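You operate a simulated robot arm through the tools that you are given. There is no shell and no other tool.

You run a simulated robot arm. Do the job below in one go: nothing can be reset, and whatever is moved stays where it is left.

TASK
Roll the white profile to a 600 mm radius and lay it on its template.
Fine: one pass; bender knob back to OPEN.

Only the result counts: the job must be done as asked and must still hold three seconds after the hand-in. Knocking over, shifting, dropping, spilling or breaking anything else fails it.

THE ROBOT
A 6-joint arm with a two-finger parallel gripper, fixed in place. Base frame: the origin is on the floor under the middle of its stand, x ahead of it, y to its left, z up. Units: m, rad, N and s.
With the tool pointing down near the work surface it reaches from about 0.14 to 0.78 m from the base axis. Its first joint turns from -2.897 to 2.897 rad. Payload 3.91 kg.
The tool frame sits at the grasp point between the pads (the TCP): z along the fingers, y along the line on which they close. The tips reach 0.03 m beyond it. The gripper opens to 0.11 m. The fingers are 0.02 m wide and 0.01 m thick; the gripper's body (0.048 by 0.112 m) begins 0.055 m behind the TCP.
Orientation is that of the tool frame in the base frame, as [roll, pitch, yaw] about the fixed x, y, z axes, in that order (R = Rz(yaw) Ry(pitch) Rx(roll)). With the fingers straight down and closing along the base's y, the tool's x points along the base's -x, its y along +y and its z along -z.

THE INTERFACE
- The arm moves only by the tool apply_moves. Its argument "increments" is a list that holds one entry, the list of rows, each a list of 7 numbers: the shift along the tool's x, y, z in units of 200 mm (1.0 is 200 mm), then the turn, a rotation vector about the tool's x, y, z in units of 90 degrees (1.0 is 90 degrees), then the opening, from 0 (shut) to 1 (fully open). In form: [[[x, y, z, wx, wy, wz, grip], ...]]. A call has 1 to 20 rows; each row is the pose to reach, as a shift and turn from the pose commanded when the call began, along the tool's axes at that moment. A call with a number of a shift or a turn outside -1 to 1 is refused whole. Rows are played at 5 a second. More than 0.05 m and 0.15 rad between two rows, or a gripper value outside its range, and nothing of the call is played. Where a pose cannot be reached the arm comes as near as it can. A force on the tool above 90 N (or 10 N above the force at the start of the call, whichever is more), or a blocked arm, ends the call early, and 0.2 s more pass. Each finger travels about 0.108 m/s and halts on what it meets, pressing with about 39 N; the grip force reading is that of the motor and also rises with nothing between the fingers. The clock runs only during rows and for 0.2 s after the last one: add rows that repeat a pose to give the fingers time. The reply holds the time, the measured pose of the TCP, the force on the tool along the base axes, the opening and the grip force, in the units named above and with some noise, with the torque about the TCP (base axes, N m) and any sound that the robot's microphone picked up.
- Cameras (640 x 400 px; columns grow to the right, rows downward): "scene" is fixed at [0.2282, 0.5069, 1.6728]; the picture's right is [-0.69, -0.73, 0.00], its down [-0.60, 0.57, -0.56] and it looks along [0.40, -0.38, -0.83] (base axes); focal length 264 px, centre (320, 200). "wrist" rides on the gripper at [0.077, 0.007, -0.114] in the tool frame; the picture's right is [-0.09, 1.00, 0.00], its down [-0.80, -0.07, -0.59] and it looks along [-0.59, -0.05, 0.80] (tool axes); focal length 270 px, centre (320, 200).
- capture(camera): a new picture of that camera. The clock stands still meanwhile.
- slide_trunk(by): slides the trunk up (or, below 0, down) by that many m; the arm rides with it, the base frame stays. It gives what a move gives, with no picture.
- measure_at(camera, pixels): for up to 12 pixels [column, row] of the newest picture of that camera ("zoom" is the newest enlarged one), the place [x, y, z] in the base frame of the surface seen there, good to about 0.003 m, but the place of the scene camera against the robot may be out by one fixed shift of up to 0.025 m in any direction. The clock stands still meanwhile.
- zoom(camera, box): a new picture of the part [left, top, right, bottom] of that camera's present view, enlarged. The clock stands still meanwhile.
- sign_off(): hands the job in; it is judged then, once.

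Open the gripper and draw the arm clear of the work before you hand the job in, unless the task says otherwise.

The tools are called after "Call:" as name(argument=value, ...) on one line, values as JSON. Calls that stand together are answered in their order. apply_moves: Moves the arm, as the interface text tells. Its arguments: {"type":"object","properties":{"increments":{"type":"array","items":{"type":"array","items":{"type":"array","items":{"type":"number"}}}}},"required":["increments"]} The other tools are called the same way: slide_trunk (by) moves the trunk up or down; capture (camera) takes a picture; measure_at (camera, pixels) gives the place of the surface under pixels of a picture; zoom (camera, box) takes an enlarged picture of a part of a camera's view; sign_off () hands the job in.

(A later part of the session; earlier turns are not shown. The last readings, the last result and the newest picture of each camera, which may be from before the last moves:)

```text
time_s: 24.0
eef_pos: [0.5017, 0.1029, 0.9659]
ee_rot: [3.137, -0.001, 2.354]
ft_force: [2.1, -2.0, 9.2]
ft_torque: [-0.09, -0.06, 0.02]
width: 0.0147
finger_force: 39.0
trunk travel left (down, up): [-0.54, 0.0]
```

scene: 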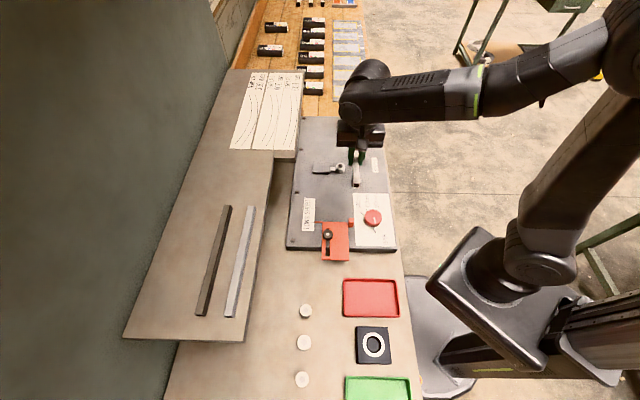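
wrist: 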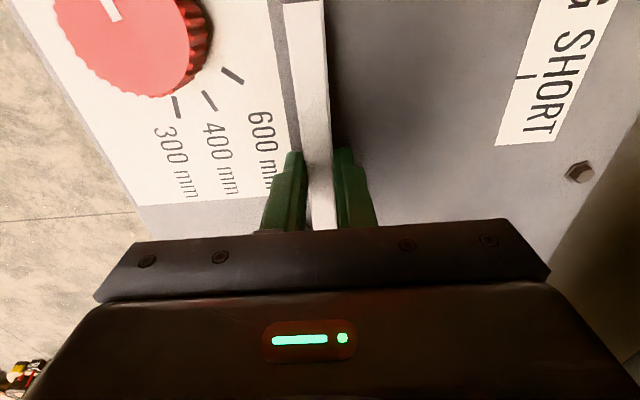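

Call:
apply_moves(increments=[[[0.005, 0, -0.003, 0, 0, 0, 0.0], [0.01, 0, -0.003, 0, 0, 0, 0.0], [0.01, 0, -0.003, 0, 0, 0, 0.0]]])

Call:
zoom(camera="scene", box=[310, 190, 370, 240])

Call:
zoom(camera="wrist", box=[200, 0, 440, 150])

```text
time_s: 24.8
eef_pos: [0.5024, 0.1026, 0.9641]
ee_rot: [3.137, 0.001, 2.353]
ft_force: [9.5, -7.3, 4.1]
ft_torque: [-0.41, -0.48, -0.01]
width: 0.0148
finger_force: 38.8
trunk travel left (down, up): [-0.54, 0.0]
```

```text
8.00 times, centred on (340, 215) of scene
```

zoom: 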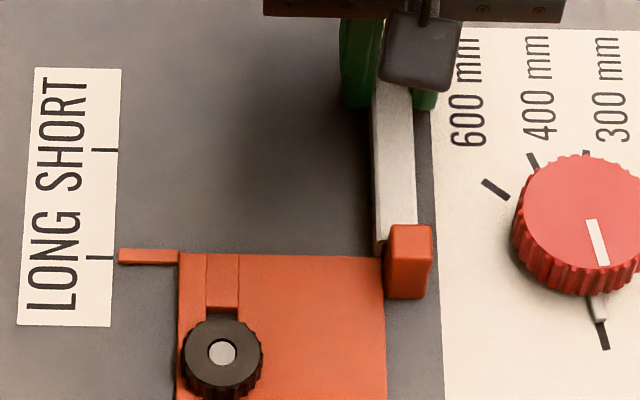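

```text
2.67 times, centred on (320, 75) of wrist
```

zoom: 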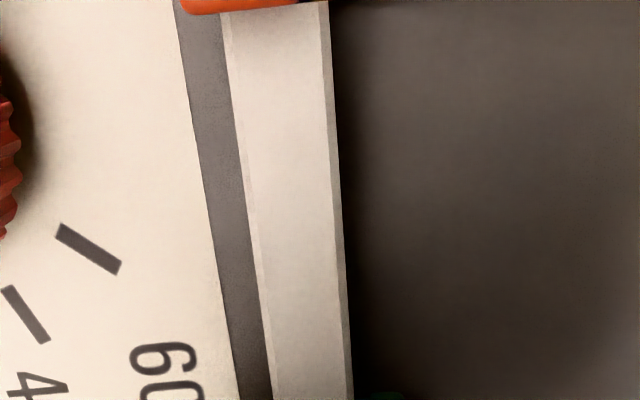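

Horizontal force ~12 N along the lane confirms the tail is seated on the stop. I relieve the push slightly, open the fingers and lift straight up.

Call:
apply_moves(increments=[[[-0.006, 0, -0.004, 0, 0, 0, 0.0], [-0.006, 0, -0.004, 0, 0, 0, 0.2], [-0.006, 0, -0.004, 0, 0, 0, 0.36], [-0.006, 0, -0.004, 0, 0, 0, 0.36]]])

Call:
apply_moves(increments=[[[0, 0, -0.1, 0, 0, 0, 0.36], [0, 0, -0.25, 0, 0, 0, 0.36], [0, 0, -0.45, 0, 0, 0, 0.36], [0, 0, -0.65, 0, 0, 0, 0.36], [0, 0, -0.85, 0, 0, 0, 0.36]]])

Call:
capture(camera="wrist")

```text
time_s: 25.8
eef_pos: [0.5018, 0.1029, 0.9652]
ee_rot: [3.139, 0.0, 2.354]
ft_force: [0.1, -0.9, 0.2]
ft_torque: [-0.03, -0.05, -0.02]
width: 0.0396
finger_force: 0.1
trunk travel left (down, up): [-0.54, 0.0]
```

```text
time_s: 27.0
eef_pos: [0.4992, 0.1013, 1.1389]
ee_rot: [3.136, -0.001, 2.355]
ft_force: [0.2, -0.5, -0.1]
ft_torque: [0.0, 0.01, 0.01]
width: 0.0397
finger_force: 0.1
trunk travel left (down, up): [-0.54, 0.0]
```

```text
taken
```

wrist: 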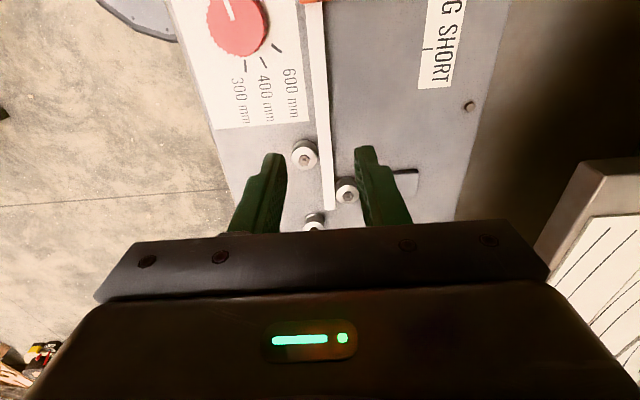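

The profile stands in the lane, lead end just past the centre roll. I zoom in to verify the seating.

Call:
zoom(camera="wrist", box=[270, 120, 400, 235])

Call:
measure_at(camera="zoom", pixels=[[230, 130], [229, 139], [390, 245], [385, 258], [276, 365], [321, 200], [339, 300], [336, 308], [345, 260], [310, 100], [420, 120], [230, 300]])

Call:
zoom(camera="scene", box=[300, 120, 400, 250])

```text
3.48 times, centred on (335, 178) of wrist
```

zoom: 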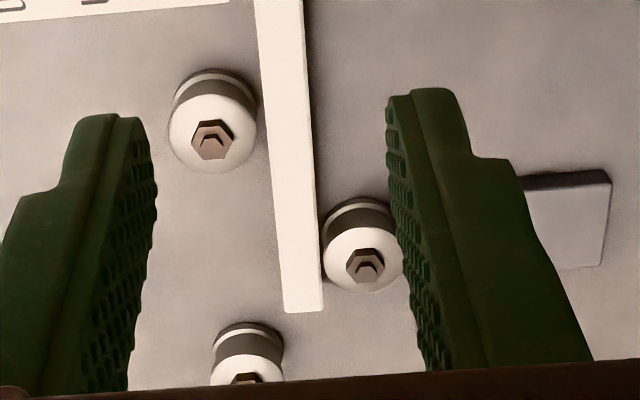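

```text
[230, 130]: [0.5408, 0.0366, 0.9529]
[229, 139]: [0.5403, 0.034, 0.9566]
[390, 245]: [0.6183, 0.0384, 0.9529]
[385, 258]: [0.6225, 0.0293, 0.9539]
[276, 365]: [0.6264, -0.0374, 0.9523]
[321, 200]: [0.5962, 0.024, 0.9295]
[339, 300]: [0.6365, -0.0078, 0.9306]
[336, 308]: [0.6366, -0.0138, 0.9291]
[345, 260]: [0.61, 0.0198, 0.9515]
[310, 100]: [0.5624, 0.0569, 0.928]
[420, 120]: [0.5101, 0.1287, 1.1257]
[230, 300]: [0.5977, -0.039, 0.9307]
```

```text
3.08 times, centred on (350, 185) of scene
```

zoom: 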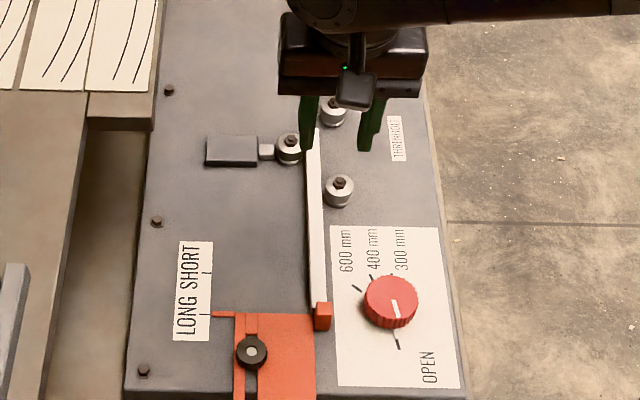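

The profile is seated in the open rolls. Next the knob: I move above it at ≈(0.401,0.103), pre-rotating the wrist so that the 144° clockwise turn fits, and look at it.

Call:
apply_moves(increments=[[[0.032, -0.031, 0, 0, 0, -0.087, 0.6], [0.064, -0.062, 0, 0, 0, -0.174, 0.7], [0.096, -0.093, 0, 0, 0, -0.261, 0.7], [0.128, -0.124, 0, 0, 0, -0.348, 0.7], [0.16, -0.155, 0, 0, 0, -0.435, 0.7], [0.192, -0.186, 0, 0, 0, -0.522, 0.7], [0.224, -0.217, 0, 0, 0, -0.609, 0.7], [0.256, -0.248, 0, 0, 0, -0.696, 0.7], [0.288, -0.279, 0, 0, 0, -0.783, 0.7], [0.32, -0.31, 0, 0, 0, -0.87, 0.7], [0.353, -0.34, 0, 0, 0, -0.95, 0.7], [0.353, -0.34, 0, 0, 0, -0.95, 0.7]]])

Call:
capture(camera="wrist")

```text
time_s: 29.6
eef_pos: [0.4043, 0.1043, 1.1357]
ee_rot: [-3.14, 0.005, -2.435]
ft_force: [0.7, 0.0, 0.3]
ft_torque: [0.03, -0.01, -0.01]
width: 0.0767
finger_force: 0.1
trunk travel left (down, up): [-0.54, 0.0]
```

```text
taken
```

wrist: 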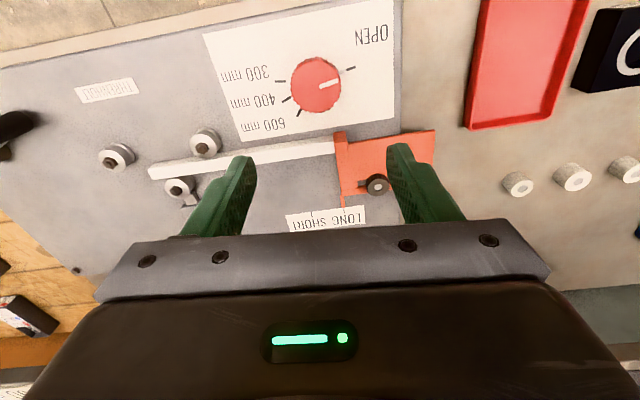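

Good view of knob, profile and stop. I zoom and measure the knob centre and the profile's ends.

Call:
zoom(camera="wrist", box=[260, 40, 380, 140])

Call:
measure_at(camera="zoom", pixels=[[300, 180], [200, 190], [396, 180], [295, 85], [305, 280], [458, 115], [246, 292], [186, 238], [152, 168], [350, 165]])

Call:
zoom(camera="wrist", box=[80, 110, 360, 230])

Call:
measure_at(camera="zoom", pixels=[[165, 140], [160, 138], [172, 133], [300, 118], [420, 102], [570, 84], [578, 80], [83, 110], [286, 72], [228, 178], [592, 60], [240, 200]])

```text
4.00 times, centred on (320, 90) of wrist
```

zoom: 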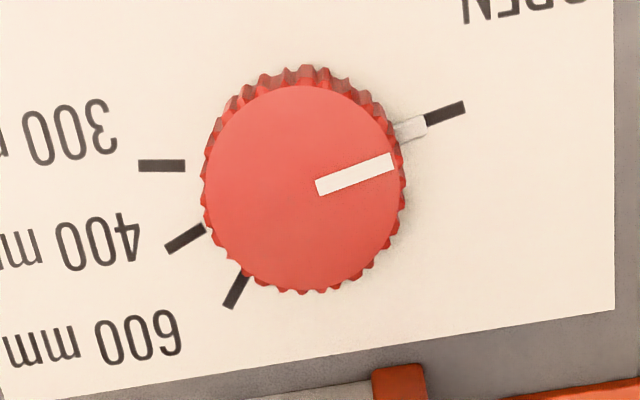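

```text
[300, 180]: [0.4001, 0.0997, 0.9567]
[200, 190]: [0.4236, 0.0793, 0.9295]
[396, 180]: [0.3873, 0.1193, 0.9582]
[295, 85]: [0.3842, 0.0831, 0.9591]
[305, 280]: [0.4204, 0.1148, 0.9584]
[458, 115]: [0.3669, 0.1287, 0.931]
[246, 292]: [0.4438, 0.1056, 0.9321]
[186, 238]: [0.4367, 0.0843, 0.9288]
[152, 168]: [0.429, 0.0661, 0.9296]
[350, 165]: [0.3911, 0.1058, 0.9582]
```

```text
2.29 times, centred on (220, 170) of wrist
```

zoom: 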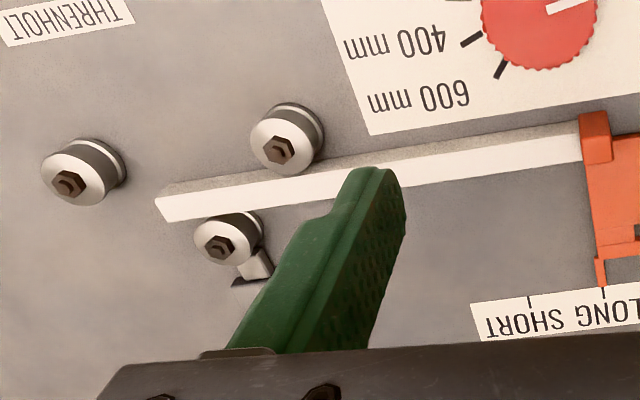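

```text
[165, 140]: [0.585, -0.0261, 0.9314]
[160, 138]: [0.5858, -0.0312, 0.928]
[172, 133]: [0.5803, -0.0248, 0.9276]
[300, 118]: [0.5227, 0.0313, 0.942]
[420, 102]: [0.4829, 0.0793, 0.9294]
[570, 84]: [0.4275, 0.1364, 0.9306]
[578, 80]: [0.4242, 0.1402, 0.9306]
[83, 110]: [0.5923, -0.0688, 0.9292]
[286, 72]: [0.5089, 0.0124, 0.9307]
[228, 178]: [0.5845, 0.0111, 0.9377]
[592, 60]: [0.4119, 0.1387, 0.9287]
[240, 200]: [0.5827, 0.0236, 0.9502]
```

Knob centre ≈(0.402,0.101), top z≈0.958; OPEN→600 is ≈140° clockwise. I descend onto the knob with the fingers open at ~77 mm.

Call:
apply_moves(increments=[[[0.01, -0.003, 0.2, 0, 0, 0, 0.7], [0.02, -0.005, 0.4, 0, 0, 0, 0.7], [0.02, -0.005, 0.6, 0, 0, 0, 0.7], [0.02, -0.005, 0.75, 0, 0, 0, 0.7], [0.02, -0.005, 0.85, 0, 0, 0, 0.7], [0.02, -0.005, 0.85, 0, 0, 0, 0.7]]])

Call:
capture(camera="wrist")

```text
time_s: 31.0
eef_pos: [0.4024, 0.1019, 0.9659]
ee_rot: [-3.141, 0.005, -2.437]
ft_force: [-0.4, 0.0, 1.3]
ft_torque: [0.01, -0.01, -0.04]
width: 0.0769
finger_force: 0.1
trunk travel left (down, up): [-0.54, 0.0]
```

```text
taken
```

wrist: 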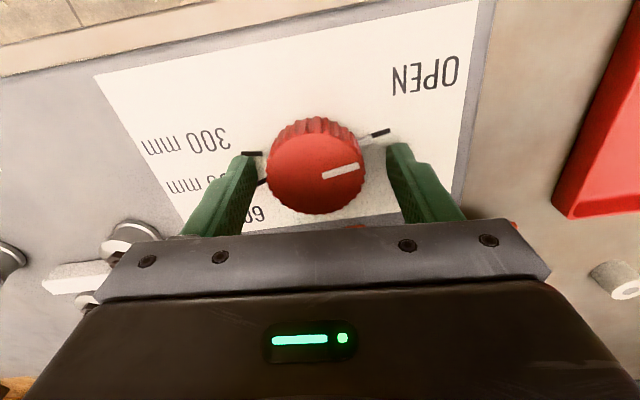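

The knob is centred between the fingers (column ~316, row ~180 as expected). I close on it.

Call:
apply_moves(increments=[[[0, 0, 0, 0, 0, 0, 0.5], [0, 0, 0, 0, 0, 0, 0.3], [0, 0, 0, 0, 0, 0, 0.3], [0, 0, 0, 0, 0, 0, 0.3]]])

```text
time_s: 32.0
eef_pos: [0.4045, 0.0984, 0.9659]
ee_rot: [3.139, 0.007, -2.435]
ft_force: [12.7, -16.7, -0.3]
ft_torque: [-0.74, -0.81, -0.12]
width: 0.0513
finger_force: 45.1
trunk travel left (down, up): [-0.54, 0.0]
```

The knob sits ~4 mm to the −y side (force 21 N). I shift the hand to relieve the side load.

Call:
apply_moves(increments=[[[0, -0.015, 0, 0, 0, 0, 0.3], [0, -0.025, 0, 0, 0, 0, 0.3], [0, -0.025, 0, 0, 0, 0, 0.3]]])

```text
time_s: 32.8
eef_pos: [0.4038, 0.1, 0.9659]
ee_rot: [-3.14, 0.002, -2.435]
ft_force: [-7.0, 15.8, -4.2]
ft_torque: [1.21, -0.42, -0.26]
width: 0.0516
finger_force: 45.1
trunk travel left (down, up): [-0.54, 0.0]
```

Call:
apply_moves(increments=[[[0, 0.011, 0, 0, 0, 0, 0.3], [0, 0.011, 0, 0, 0, 0, 0.3]]])

```text
time_s: 33.4
eef_pos: [0.403, 0.0993, 0.9662]
ee_rot: [3.141, 0.003, -2.436]
ft_force: [2.5, 4.6, 0.3]
ft_torque: [-0.93, 0.33, -0.27]
width: 0.0516
finger_force: 45.2
trunk travel left (down, up): [-0.54, 0.0]
```

Side load is now small; knob centre ≈(0.403,0.0995). I turn clockwise (tool +z) by 70° in the first step.

Call:
apply_moves(increments=[[[0, 0, 0, 0, 0, 0.0864, 0.3], [0, 0, 0, 0, 0, 0.1728, 0.3], [0, 0, 0, 0, 0, 0.2593, 0.3], [0, 0, 0, 0, 0, 0.3457, 0.3], [0, 0, 0, 0, 0, 0.4321, 0.3], [0, 0, 0, 0, 0, 0.5185, 0.3], [0, 0, 0, 0, 0, 0.605, 0.3], [0, 0, 0, 0, 0, 0.6914, 0.3], [0, 0, 0, 0, 0, 0.778, 0.3]]])

Call:
capture(camera="wrist")

Call:
zoom(camera="scene", box=[300, 120, 400, 250])

```text
time_s: 35.4
eef_pos: [0.4033, 0.0989, 0.9645]
ee_rot: [3.136, 0.0, 2.62]
ft_force: [13.0, -13.8, 8.9]
ft_torque: [-0.94, -0.65, -0.03]
width: 0.0515
finger_force: 45.1
trunk travel left (down, up): [-0.54, 0.0]
```

```text
taken
```

wrist: 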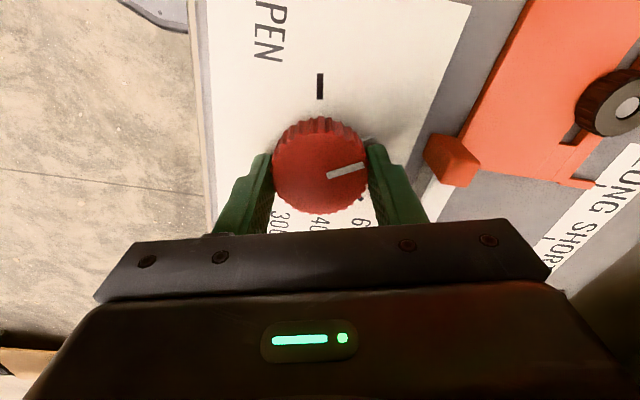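

```text
3.08 times, centred on (350, 185) of scene
```

zoom: 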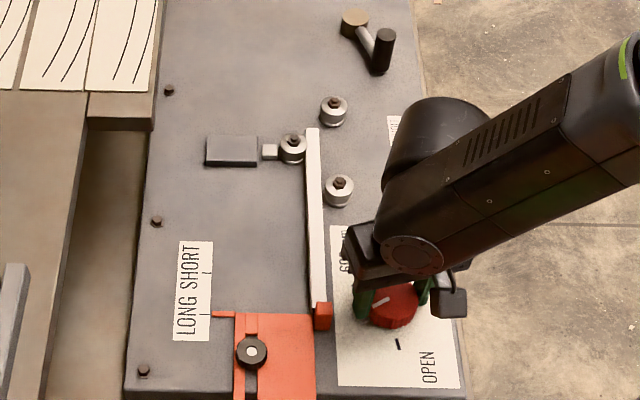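

The knob follows; a side load of ~18 N along −x shows the hand is ~2 mm off, which I correct while turning another ~62°.

Call:
apply_moves(increments=[[[-0.006, 0, 0, 0, 0, 0, 0.3], [-0.012, 0, 0, 0, 0, 0.05, 0.3], [-0.012, 0, 0, 0, 0, 0.13, 0.3], [-0.012, 0, 0, 0, 0, 0.21, 0.3], [-0.012, 0, 0, 0, 0, 0.29, 0.3], [-0.012, 0, 0, 0, 0, 0.37, 0.3], [-0.012, 0, 0, 0, 0, 0.45, 0.3], [-0.012, 0, 0, 0, 0, 0.53, 0.3], [-0.012, 0, 0, 0, 0, 0.61, 0.3], [-0.012, 0, 0, 0, 0, 0.69, 0.3]]])

Call:
zoom(camera="wrist", box=[180, 0, 460, 235])

Call:
zoom(camera="scene", box=[300, 120, 400, 250])

```text
time_s: 37.6
eef_pos: [0.4016, 0.0978, 0.9661]
ee_rot: [3.14, -0.004, 1.541]
ft_force: [-15.0, -3.4, 3.1]
ft_torque: [-0.3, 0.64, 0.05]
width: 0.0515
finger_force: 44.9
trunk travel left (down, up): [-0.54, 0.0]
```

```text
1.70 times, centred on (320, 118) of wrist
```

zoom: 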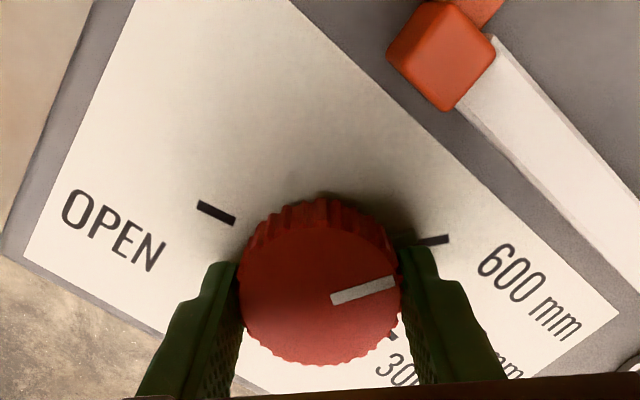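

```text
3.08 times, centred on (350, 185) of scene
```

zoom: 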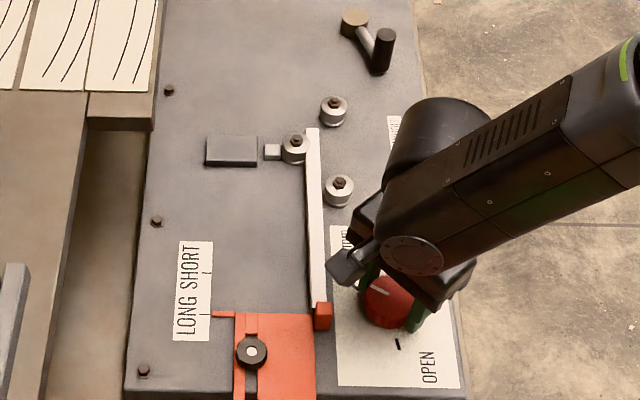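

The pointer is ~7–8° short of the 600 tick. I finish the turn to ~140° with a small lateral correction.

Call:
apply_moves(increments=[[[0, -0.005, 0, 0, 0, 0.03, 0.3], [0, -0.01, 0, 0, 0, 0.06, 0.3], [0, -0.01, 0, 0, 0, 0.086, 0.3], [0, -0.01, 0, 0, 0, 0.086, 0.3]]])

Call:
zoom(camera="wrist", box=[220, 80, 420, 235])

```text
time_s: 38.6
eef_pos: [0.4035, 0.0974, 0.9666]
ee_rot: [3.138, -0.006, 1.405]
ft_force: [-6.7, -7.0, -1.1]
ft_torque: [-1.06, 0.26, -0.03]
width: 0.0512
finger_force: 45.1
trunk travel left (down, up): [-0.54, 0.0]
```

```text
2.58 times, centred on (320, 158) of wrist
```

zoom: 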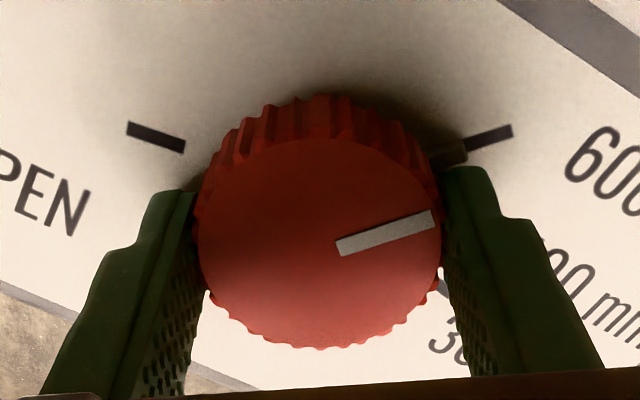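

The grey pointer now lines up with the 600 tick. I open the fingers and lift to verify from above.

Call:
apply_moves(increments=[[[0, 0, 0, 0, 0, 0, 0.5], [0, 0, 0, 0, 0, 0, 0.68], [0, 0, 0, 0, 0, 0, 0.68], [0, 0, -0.15, 0, 0, 0, 0.68], [0, 0, -0.35, 0, 0, 0, 0.68], [0, 0, -0.55, 0, 0, 0, 0.68], [0, 0, -0.75, 0, 0, 0, 0.68]]])

Call:
capture(camera="wrist")

Call:
zoom(camera="wrist", box=[250, 20, 430, 150])

Call:
zoom(camera="scene", box=[300, 120, 400, 250])

```text
time_s: 40.2
eef_pos: [0.4033, 0.0979, 1.116]
ee_rot: [3.14, -0.003, 1.406]
ft_force: [-0.6, 0.5, -0.4]
ft_torque: [0.02, 0.0, -0.02]
width: 0.075
finger_force: 0.1
trunk travel left (down, up): [-0.54, 0.0]
```

```text
taken
```

wrist: 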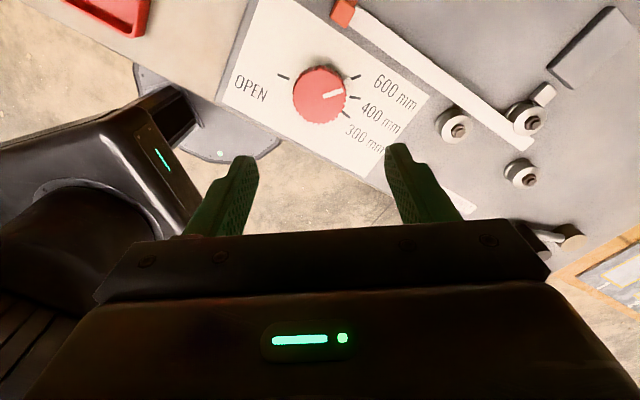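

```text
3.08 times, centred on (340, 85) of wrist
```

zoom: 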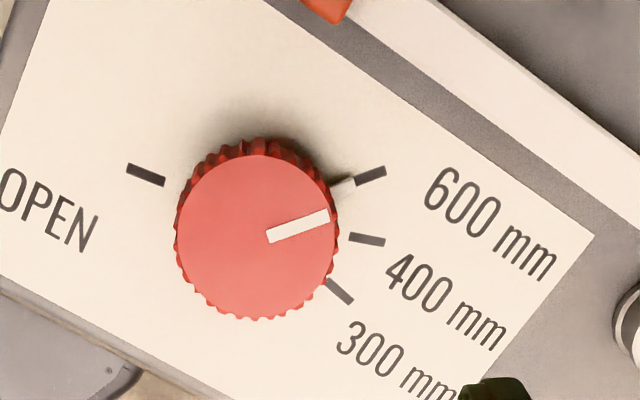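

```text
3.08 times, centred on (350, 185) of scene
```

zoom: 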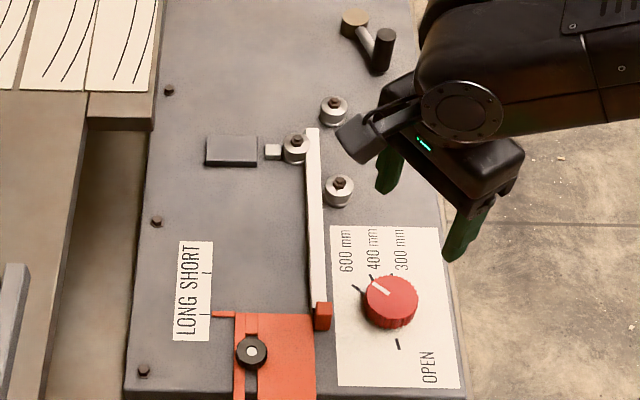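

The pointer sits exactly on 600. I zoom on the rolls and the profile to see how it is held now.

Call:
zoom(camera="wrist", box=[410, 60, 600, 210])

Call:
zoom(camera="wrist", box=[320, 0, 560, 170])

Call:
zoom(camera="scene", box=[325, 135, 375, 195])

```text
2.67 times, centred on (505, 135) of wrist
```

zoom: 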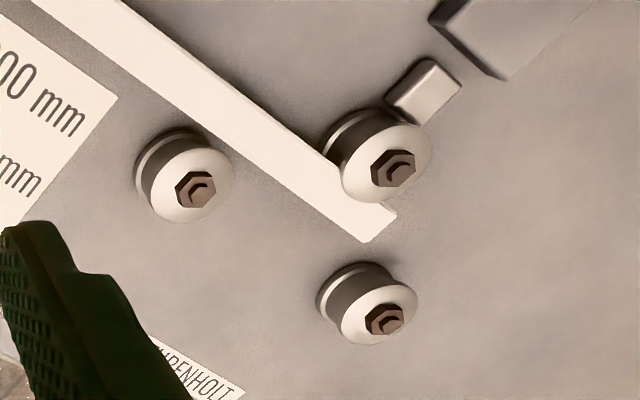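

```text
2.35 times, centred on (440, 85) of wrist
```

zoom: 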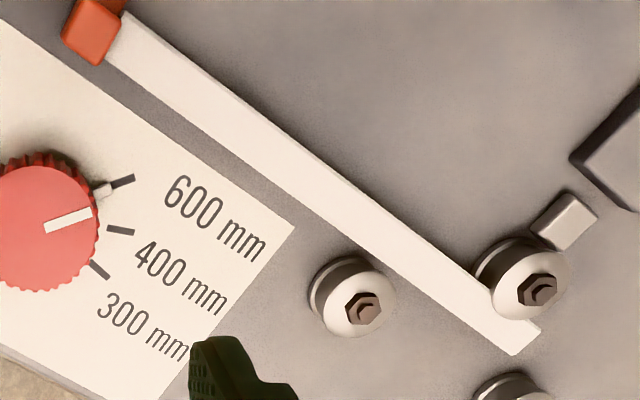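

```text
6.67 times, centred on (350, 165) of scene
```

zoom: 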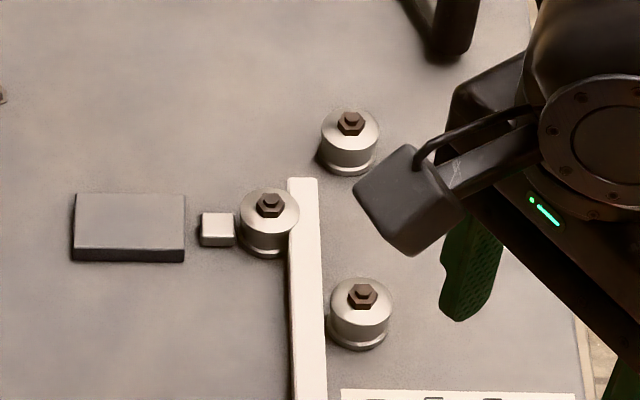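

The profile is clamped between the centre roll and the outer roll. Next I move over to the crank (hub ≈(0.68,−0.175), handle ≈(0.62,−0.145)) to look at it.

Call:
apply_moves(increments=[[[-0.0975, 0.089, -0.017, 0, 0, -0.089, 0.68], [-0.195, 0.178, -0.034, 0, 0, -0.178, 0.68], [-0.2925, 0.267, -0.051, 0, 0, -0.267, 0.68], [-0.39, 0.356, -0.068, 0, 0, -0.356, 0.68], [-0.4875, 0.445, -0.085, 0, 0, -0.444, 0.68], [-0.585, 0.534, -0.102, 0, 0, -0.533, 0.68], [-0.6825, 0.623, -0.119, 0, 0, -0.622, 0.68], [-0.78, 0.712, -0.136, 0, 0, -0.71, 0.68], [-0.8775, 0.801, -0.153, 0, 0, -0.8, 0.68], [-0.975, 0.89, -0.17, 0, 0, -0.888, 0.68], [-0.975, 0.89, -0.17, 0, 0, -0.888, 0.68]]])

Call:
capture(camera="wrist")

Call:
zoom(camera="scene", box=[300, 110, 400, 250])

```text
time_s: 42.6
eef_pos: [0.5469, -0.1242, 1.1492]
ee_rot: [3.14, 0.002, 2.802]
ft_force: [0.1, 0.8, 0.1]
ft_torque: [0.0, 0.01, 0.0]
width: 0.0746
finger_force: 0.0
trunk travel left (down, up): [-0.54, 0.0]
```

```text
taken
```

wrist: 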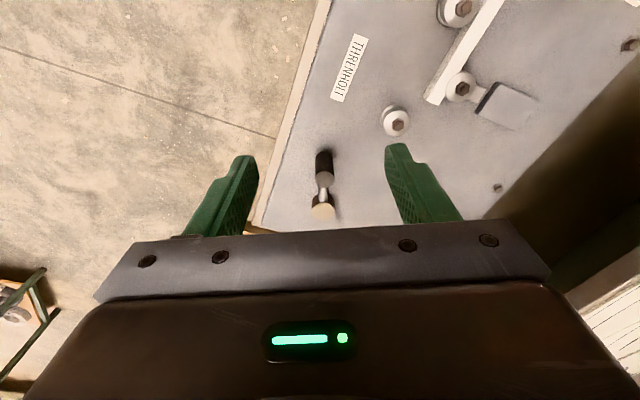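

```text
2.86 times, centred on (350, 180) of scene
```

zoom: 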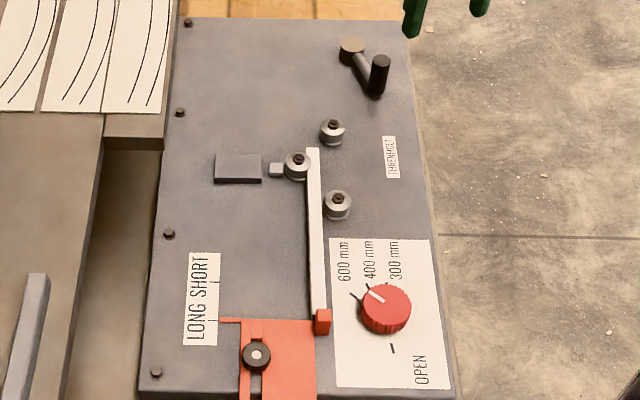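

Now the crank is visible in the wrist view (handle ~(324,165), hub ~(322,210)). I zoom in and measure hub, arm and handle.

Call:
zoom(camera="wrist", box=[270, 130, 380, 230])

Call:
zoom(camera="scene", box=[350, 115, 390, 150])

```text
4.00 times, centred on (325, 180) of wrist
```

zoom: 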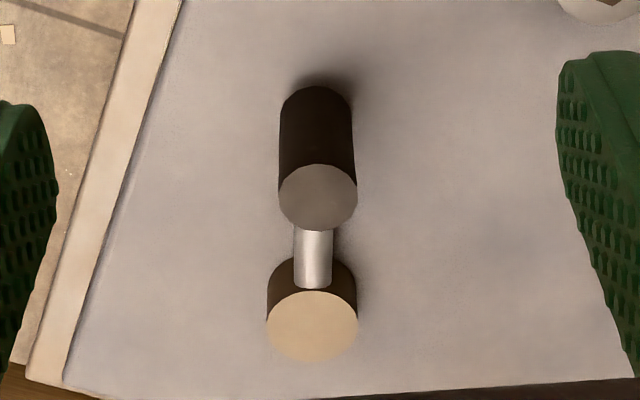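

```text
11.43 times, centred on (370, 132) of scene
```

zoom: 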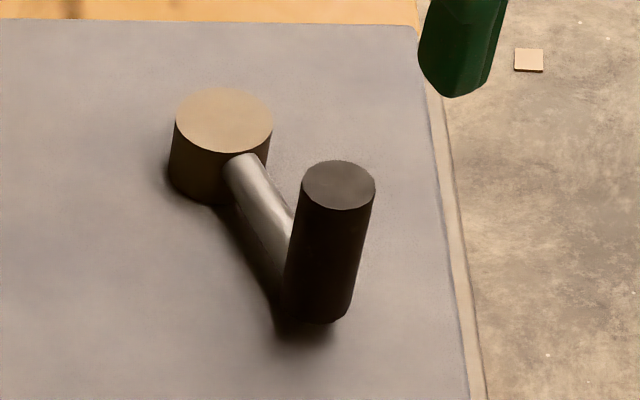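

Call:
zoom(camera="wrist", box=[270, 130, 380, 230])

Call:
measure_at(camera="zoom", pixels=[[318, 197], [286, 195], [350, 195], [318, 222], [318, 170], [312, 326], [275, 326], [350, 326], [312, 355], [313, 260], [316, 130], [310, 92]])

Call:
zoom(camera="scene", box=[350, 115, 390, 150])

Call:
measure_at(camera="zoom", pixels=[[338, 185], [222, 118], [265, 200], [320, 300], [310, 315], [210, 195], [400, 250]])

```text
4.00 times, centred on (325, 180) of wrist
```

zoom: 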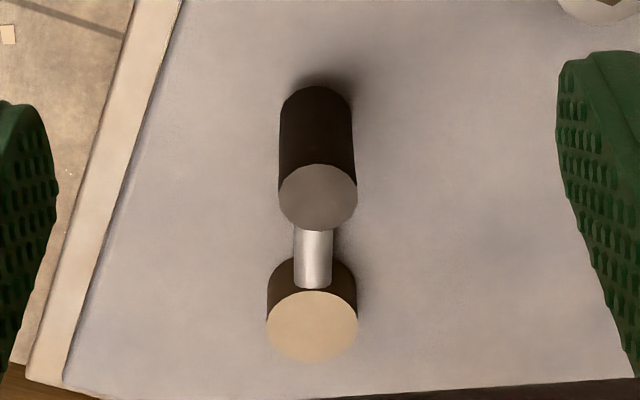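

```text
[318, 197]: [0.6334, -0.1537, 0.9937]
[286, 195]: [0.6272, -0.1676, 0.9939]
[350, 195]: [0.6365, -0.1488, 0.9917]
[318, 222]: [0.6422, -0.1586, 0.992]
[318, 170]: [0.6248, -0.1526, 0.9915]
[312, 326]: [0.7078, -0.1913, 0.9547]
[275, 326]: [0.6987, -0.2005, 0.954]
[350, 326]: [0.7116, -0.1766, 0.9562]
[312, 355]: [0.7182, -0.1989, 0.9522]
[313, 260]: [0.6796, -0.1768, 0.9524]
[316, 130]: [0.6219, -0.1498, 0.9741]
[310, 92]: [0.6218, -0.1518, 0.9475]
```

```text
11.43 times, centred on (370, 132) of scene
```

zoom: 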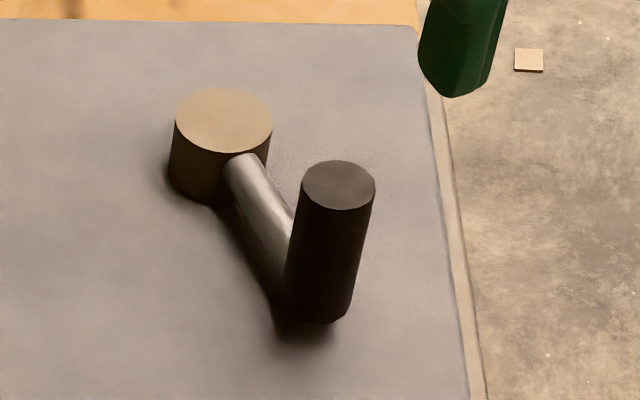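

```text
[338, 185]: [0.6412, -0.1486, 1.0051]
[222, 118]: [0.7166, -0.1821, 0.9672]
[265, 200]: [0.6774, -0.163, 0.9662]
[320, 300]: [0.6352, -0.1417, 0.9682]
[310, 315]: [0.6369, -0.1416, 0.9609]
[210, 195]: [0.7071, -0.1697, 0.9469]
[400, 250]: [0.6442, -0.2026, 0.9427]
```

Hub ≈(0.706,−0.189), handle ≈(0.631,−0.155) with top z≈0.993, radius ≈0.0825 m. I'll push the handle with shut fingers; first I bring them to the trailing side for clockwise turning (angle ~185° about the hub) at z≈0.99.

Call:
apply_moves(increments=[[[-0.12, -0.053, 0, 0, 0, 0, 0.3], [-0.24, -0.106, 0, 0, 0, 0, 0.0], [-0.36, -0.158, 0.1, 0, 0, 0, 0.0], [-0.482, -0.211, 0.25, 0, 0, 0, 0.0], [-0.482, -0.211, 0.45, 0, 0, 0, 0.0], [-0.482, -0.211, 0.65, 0, 0, 0, 0.0], [-0.482, -0.211, 0.796, 0, 0, 0, 0.0], [-0.482, -0.211, 0.796, 0, 0, 0, 0.0]]])

Call:
capture(camera="wrist")

Call:
zoom(camera="scene", box=[300, 100, 400, 200])

```text
time_s: 44.4
eef_pos: [0.6257, -0.1969, 0.9899]
ee_rot: [3.136, 0.003, 2.8]
ft_force: [0.1, 0.6, 0.3]
ft_torque: [-0.02, 0.01, 0.0]
width: 0.0002
finger_force: 37.5
trunk travel left (down, up): [-0.54, 0.0]
```

```text
taken
```

wrist: 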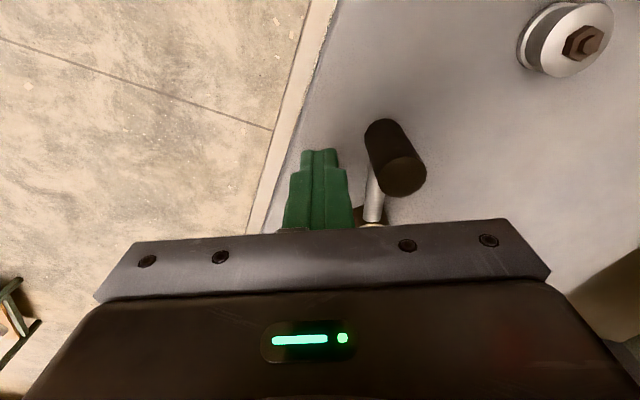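

```text
4.00 times, centred on (350, 150) of scene
```

zoom: 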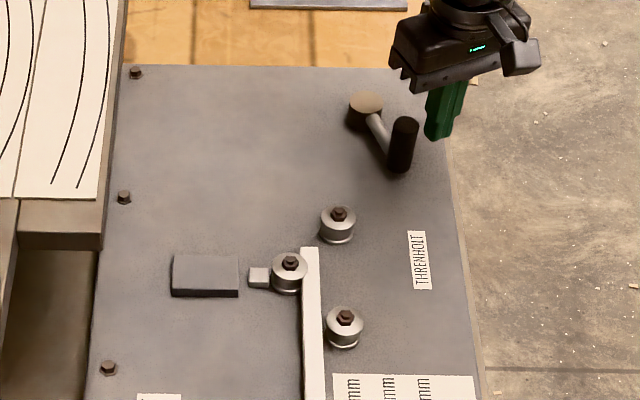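

The shut fingers stand beside the handle. I measure the handle precisely from this close view before pushing.

Call:
measure_at(camera="wrist", pixels=[[402, 176], [382, 180], [424, 172], [400, 192], [405, 160], [371, 223], [372, 205], [377, 140], [372, 130]])

```text
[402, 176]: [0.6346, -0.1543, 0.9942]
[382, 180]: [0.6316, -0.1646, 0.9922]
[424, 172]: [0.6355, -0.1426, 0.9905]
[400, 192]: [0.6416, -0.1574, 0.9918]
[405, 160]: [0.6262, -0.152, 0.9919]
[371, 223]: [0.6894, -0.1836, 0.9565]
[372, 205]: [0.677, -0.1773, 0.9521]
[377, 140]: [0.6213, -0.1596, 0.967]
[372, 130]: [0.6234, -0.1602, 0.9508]
```

Handle centre ≈(0.634,−0.154), R≈0.081. I make a small clockwise test push (crank ≈25°) and watch the profile.

Call:
apply_moves(increments=[[[0.02, 0.05, 0, 0, 0, 0, 0], [0.032, 0.098, 0, 0, 0, 0, 0], [0.037, 0.14, 0, 0, 0, 0, 0], [0.038, 0.175, 0, 0, 0, 0, 0], [0.037, 0.21, 0, 0, 0, 0, 0], [0.032, 0.246, 0, 0, 0, 0, 0], [0.024, 0.28, 0, 0, 0, 0, 0]]])

Call:
zoom(camera="scene", box=[300, 100, 400, 200])

Call:
zoom(camera="scene", box=[310, 135, 370, 235])

Call:
capture(camera="wrist")

```text
time_s: 45.5
eef_pos: [0.6236, -0.1792, 0.9902]
ee_rot: [-3.133, 0.002, 2.795]
ft_force: [-12.7, -79.6, -4.2]
ft_torque: [-0.02, -0.01, -0.37]
width: 0.0003
finger_force: 37.1
trunk travel left (down, up): [-0.54, 0.0]
stopped in row 5: the force on the tool passed its limit at 96 N (the readings are from after the stop); the commanded pose is now the measured one
```

```text
4.00 times, centred on (350, 150) of scene
```

zoom: 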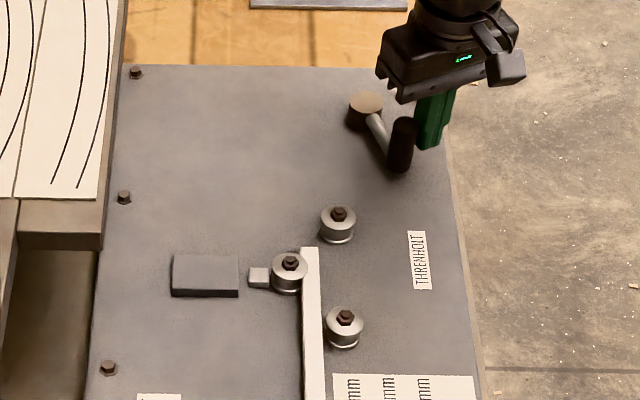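

```text
4.00 times, centred on (340, 185) of scene
```

zoom: 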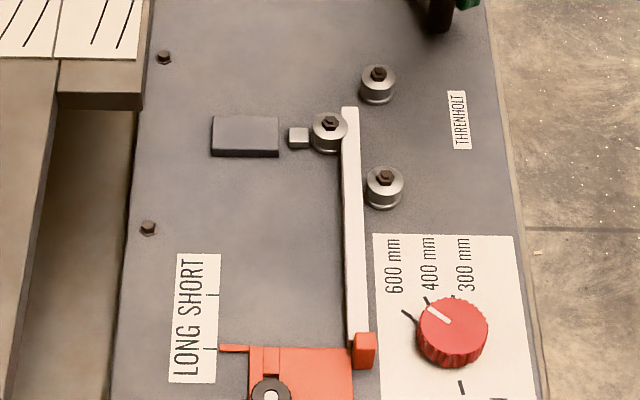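

```text
taken
```

wrist: 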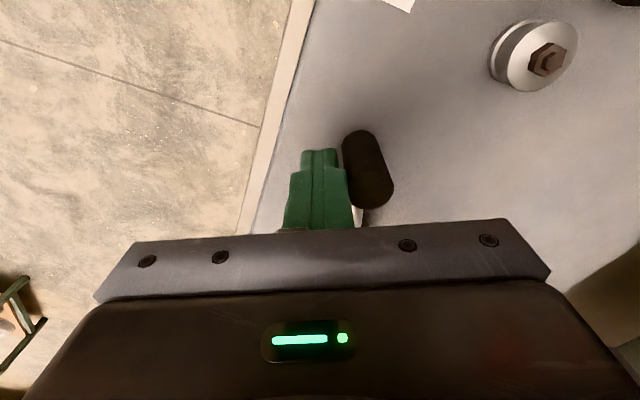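

Clockwise is blocked (96 N, handle and profile unmoved). I back off, lift over the handle and go to its other side to try counter-clockwise.

Call:
apply_moves(increments=[[[-0.02, -0.04, 0, 0, 0, 0, 0], [-0.04, -0.08, 0, 0, 0, 0, 0], [-0.04, -0.08, -0.15, 0, 0, 0, 0], [-0.04, -0.08, -0.3, 0, 0, 0, 0], [-0.05, 0.06, -0.3, 0, 0, 0, 0], [-0.07, 0.2, -0.3, 0, 0, 0, 0], [-0.088, 0.344, -0.3, 0, 0, 0, 0], [-0.088, 0.344, -0.15, 0, 0, 0, 0], [-0.088, 0.344, 0, 0, 0, 0, 0], [-0.088, 0.344, 0, 0, 0, 0, 0]]])

Call:
capture(camera="wrist")

Call:
zoom(camera="scene", box=[300, 100, 400, 200])

```text
time_s: 47.7
eef_pos: [0.6681, -0.104, 0.9913]
ee_rot: [-3.135, 0.003, 2.801]
ft_force: [-0.1, -0.1, 0.0]
ft_torque: [-0.01, -0.03, 0.01]
width: 0.0
finger_force: 37.8
trunk travel left (down, up): [-0.54, 0.0]
```

```text
taken
```

wrist: 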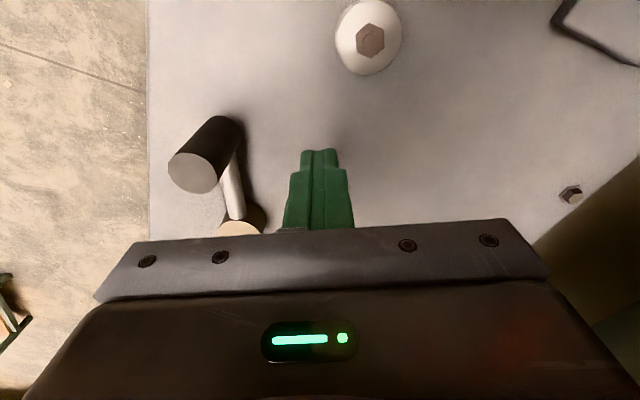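

```text
4.00 times, centred on (350, 150) of scene
```

zoom: 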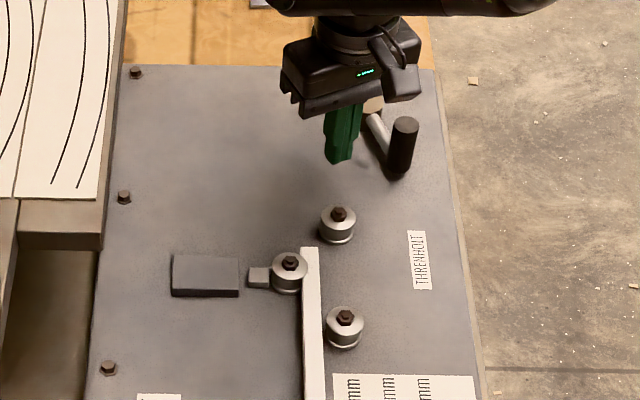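

The post now stands on the other side of the handle. I push counter-clockwise by a small test angle (~18°).

Call:
apply_moves(increments=[[[-0.004, -0.085, 0, 0, 0, 0, 0], [0.028, -0.132, 0, 0, 0, 0, 0], [0.05, -0.176, 0, 0, 0, 0, 0], [0.065, -0.216, 0, 0, 0, 0, 0], [0.076, -0.257, 0, 0, 0, 0, 0], [0.082, -0.299, 0, 0, 0, 0, 0]]])

Call:
zoom(camera="scene", box=[300, 100, 400, 200])

Call:
zoom(camera="scene", box=[310, 135, 370, 235])

```text
time_s: 49.1
eef_pos: [0.6318, -0.1577, 0.9897]
ee_rot: [-3.136, 0.0, 2.801]
ft_force: [0.9, -0.1, -0.2]
ft_torque: [0.0, -0.01, 0.0]
width: 0.0
finger_force: 37.6
trunk travel left (down, up): [-0.54, 0.0]
```

```text
4.00 times, centred on (350, 150) of scene
```

zoom: 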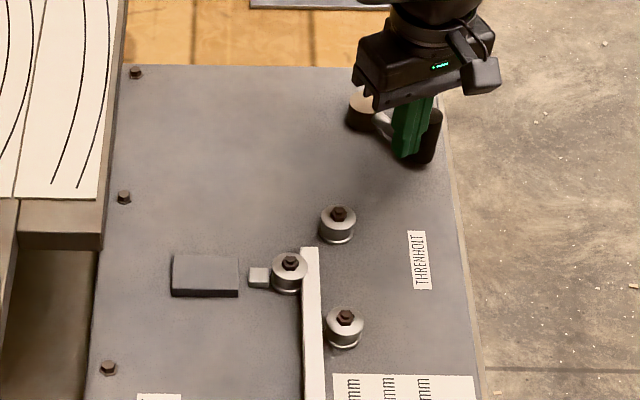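

```text
4.00 times, centred on (340, 185) of scene
```

zoom: 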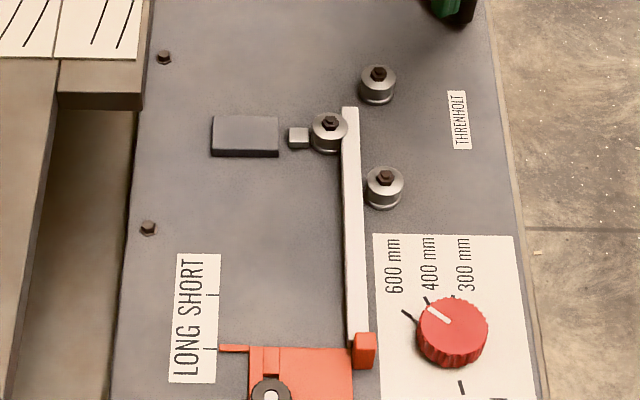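

Counter-clockwise moves freely (no force), but the profile has not moved yet (lead end still at (350,108) in the zoom). I push on ~80° more and watch whether it feeds.

Call:
apply_moves(increments=[[[0.002, -0.055, 0, 0, 0, 0, 0], [-0.007, -0.111, 0, 0, 0, 0, 0], [-0.023, -0.166, 0, 0, 0, 0, 0], [-0.046, -0.217, 0, 0, 0, 0, 0], [-0.077, -0.265, 0, 0, 0, 0, 0], [-0.113, -0.307, 0, 0, 0, 0, 0], [-0.156, -0.345, 0, 0, 0, 0, 0]]])

Call:
zoom(camera="scene", box=[300, 100, 400, 200])

Call:
zoom(camera="scene", box=[310, 135, 370, 235])

```text
time_s: 50.7
eef_pos: [0.6367, -0.231, 0.9897]
ee_rot: [-3.136, 0.003, 2.802]
ft_force: [-0.4, 0.3, 0.1]
ft_torque: [-0.02, 0.01, -0.01]
width: 0.0
finger_force: 37.3
trunk travel left (down, up): [-0.54, 0.0]
```

```text
4.00 times, centred on (350, 150) of scene
```

zoom: 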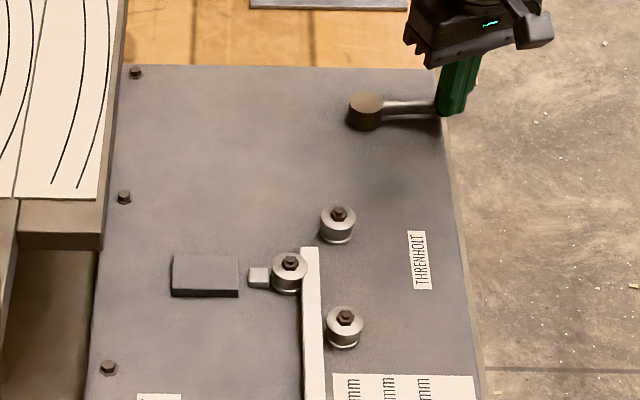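

```text
4.00 times, centred on (340, 185) of scene
```

zoom: 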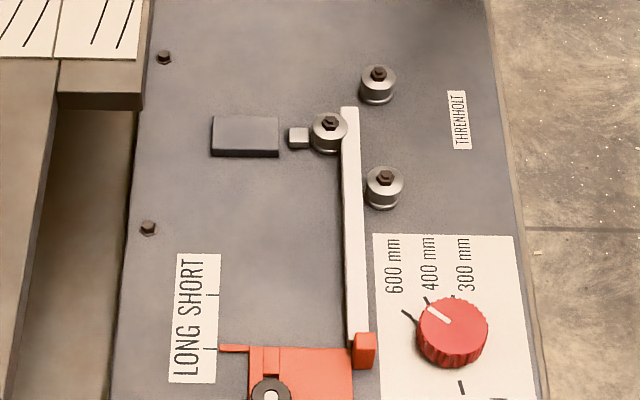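

The crank turned ~80° freely, yet the profile did not feed: its lead end lies between the centre and exit rolls, so the three rolls don't grip it. The stop's SHORT position (50 mm closer) would put the lead end just past the exit roll. First I lift over the handle to the far side to return the crank to its start position.

Call:
apply_moves(increments=[[[0.02, 0.03, 0, 0, 0, 0, 0], [0.02, 0.03, -0.15, 0, 0, 0, 0], [0.02, 0.03, -0.3, 0, 0, 0, 0], [-0.1, -0.03, -0.3, 0, 0, 0, 0], [-0.2, -0.06, -0.3, 0, 0, 0, 0], [-0.275, -0.091, -0.3, 0, 0, 0, 0], [-0.275, -0.091, -0.3, 0, 0, 0, 0]]])

Call:
capture(camera="wrist")

Call:
zoom(camera="scene", box=[300, 80, 420, 200])

```text
time_s: 52.3
eef_pos: [0.6824, -0.2671, 1.0515]
ee_rot: [-3.136, 0.004, 2.801]
ft_force: [0.4, 0.2, 0.5]
ft_torque: [-0.01, 0.03, 0.0]
width: 0.0002
finger_force: 37.5
trunk travel left (down, up): [-0.54, 0.0]
```

```text
taken
```

wrist: 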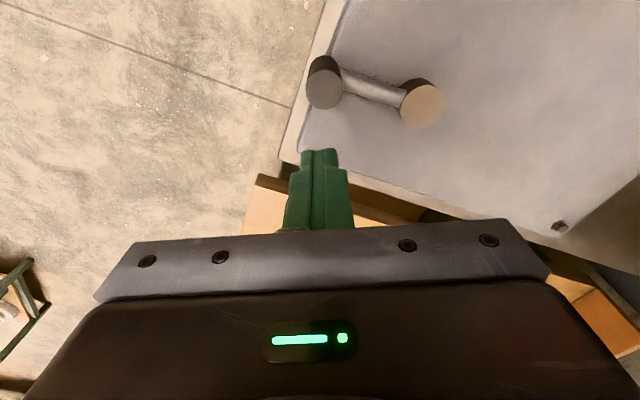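

```text
3.33 times, centred on (360, 140) of scene
```

zoom: 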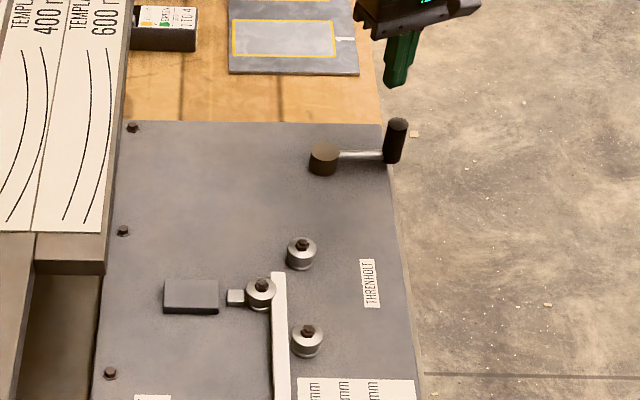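

I measure hub and handle tops here to refine the crank circle.

Call:
measure_at(camera="wrist", pixels=[[324, 90], [308, 92], [341, 90], [324, 106], [325, 76], [423, 104], [404, 104], [443, 104], [423, 84], [423, 124], [370, 88], [300, 140]])

```text
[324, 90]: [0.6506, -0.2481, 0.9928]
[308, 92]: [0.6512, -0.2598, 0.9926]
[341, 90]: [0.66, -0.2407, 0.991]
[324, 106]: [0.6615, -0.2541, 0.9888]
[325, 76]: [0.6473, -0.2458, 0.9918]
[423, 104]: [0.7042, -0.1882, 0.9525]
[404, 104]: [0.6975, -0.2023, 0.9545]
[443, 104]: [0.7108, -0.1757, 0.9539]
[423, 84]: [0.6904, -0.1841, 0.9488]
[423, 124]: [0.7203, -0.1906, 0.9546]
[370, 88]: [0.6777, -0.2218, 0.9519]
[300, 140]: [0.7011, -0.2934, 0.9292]
```

Crank: hub ≈(0.7045,−0.1885), R≈0.080, handle now at ~230°. I descend and push it back clockwise a little to see whether it is a ratchet or free.

Call:
apply_moves(increments=[[[0, 0, 0.15, 0, 0, 0, 0], [0, 0, 0.305, 0, 0, 0, 0], [0.065, 0.009, 0.305, 0, 0, 0, 0], [0.121, 0.018, 0.305, 0, 0, 0, 0], [0.174, 0.035, 0.305, 0, 0, 0, 0], [0.224, 0.059, 0.305, 0, 0, 0, 0]]])

Call:
zoom(camera="scene", box=[300, 80, 420, 200])

```text
time_s: 53.7
eef_pos: [0.6426, -0.2416, 0.9916]
ee_rot: [-3.135, 0.005, 2.799]
ft_force: [0.4, -0.1, -0.4]
ft_torque: [0.0, 0.0, 0.01]
width: 0.0001
finger_force: 37.6
trunk travel left (down, up): [-0.54, 0.0]
```

```text
3.33 times, centred on (360, 140) of scene
```

zoom: 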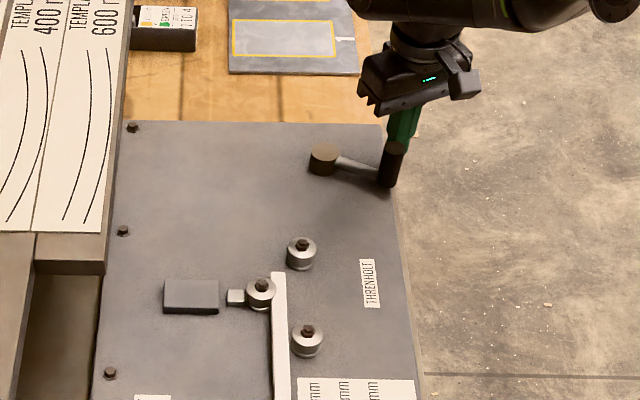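

It turns back freely, so the start is simply an end stop. I return the handle to just short of its start angle.

Call:
apply_moves(increments=[[[0.04, 0.036, 0, 0, 0, 0, 0], [0.082, 0.073, 0, 0, 0, 0, 0], [0.118, 0.116, 0, 0, 0, 0, 0], [0.149, 0.163, 0, 0, 0, 0, 0], [0.172, 0.213, 0, 0, 0, 0, 0], [0.183, 0.243, 0, 0, 0, 0, 0]]])

Call:
zoom(camera="scene", box=[300, 80, 420, 200])

Call:
zoom(camera="scene", box=[310, 135, 370, 235])

```text
time_s: 55.1
eef_pos: [0.6272, -0.1834, 0.9896]
ee_rot: [-3.135, 0.002, 2.802]
ft_force: [0.0, -0.9, 1.0]
ft_torque: [0.03, -0.03, 0.02]
width: 0.0001
finger_force: 37.8
trunk travel left (down, up): [-0.54, 0.0]
```

```text
3.33 times, centred on (360, 140) of scene
```

zoom: 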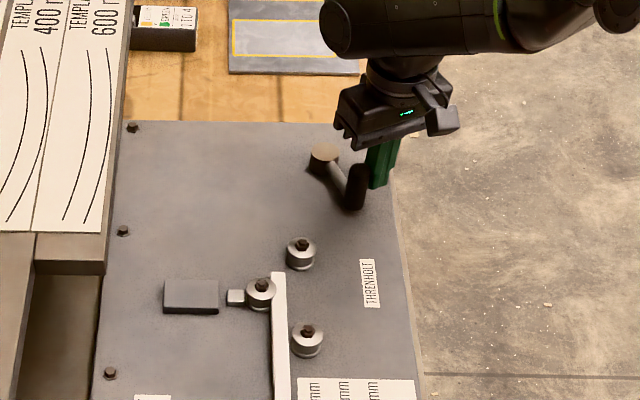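

```text
4.00 times, centred on (340, 185) of scene
```

zoom: 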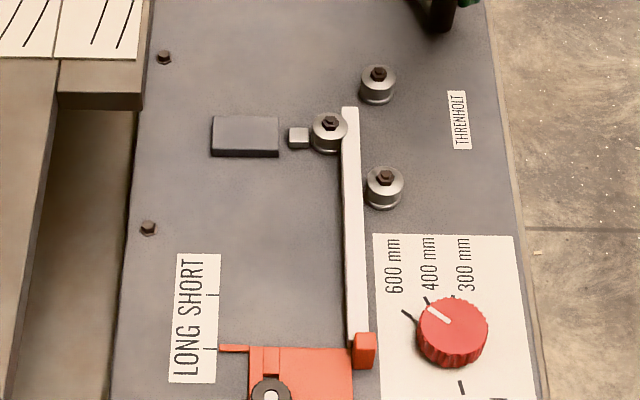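

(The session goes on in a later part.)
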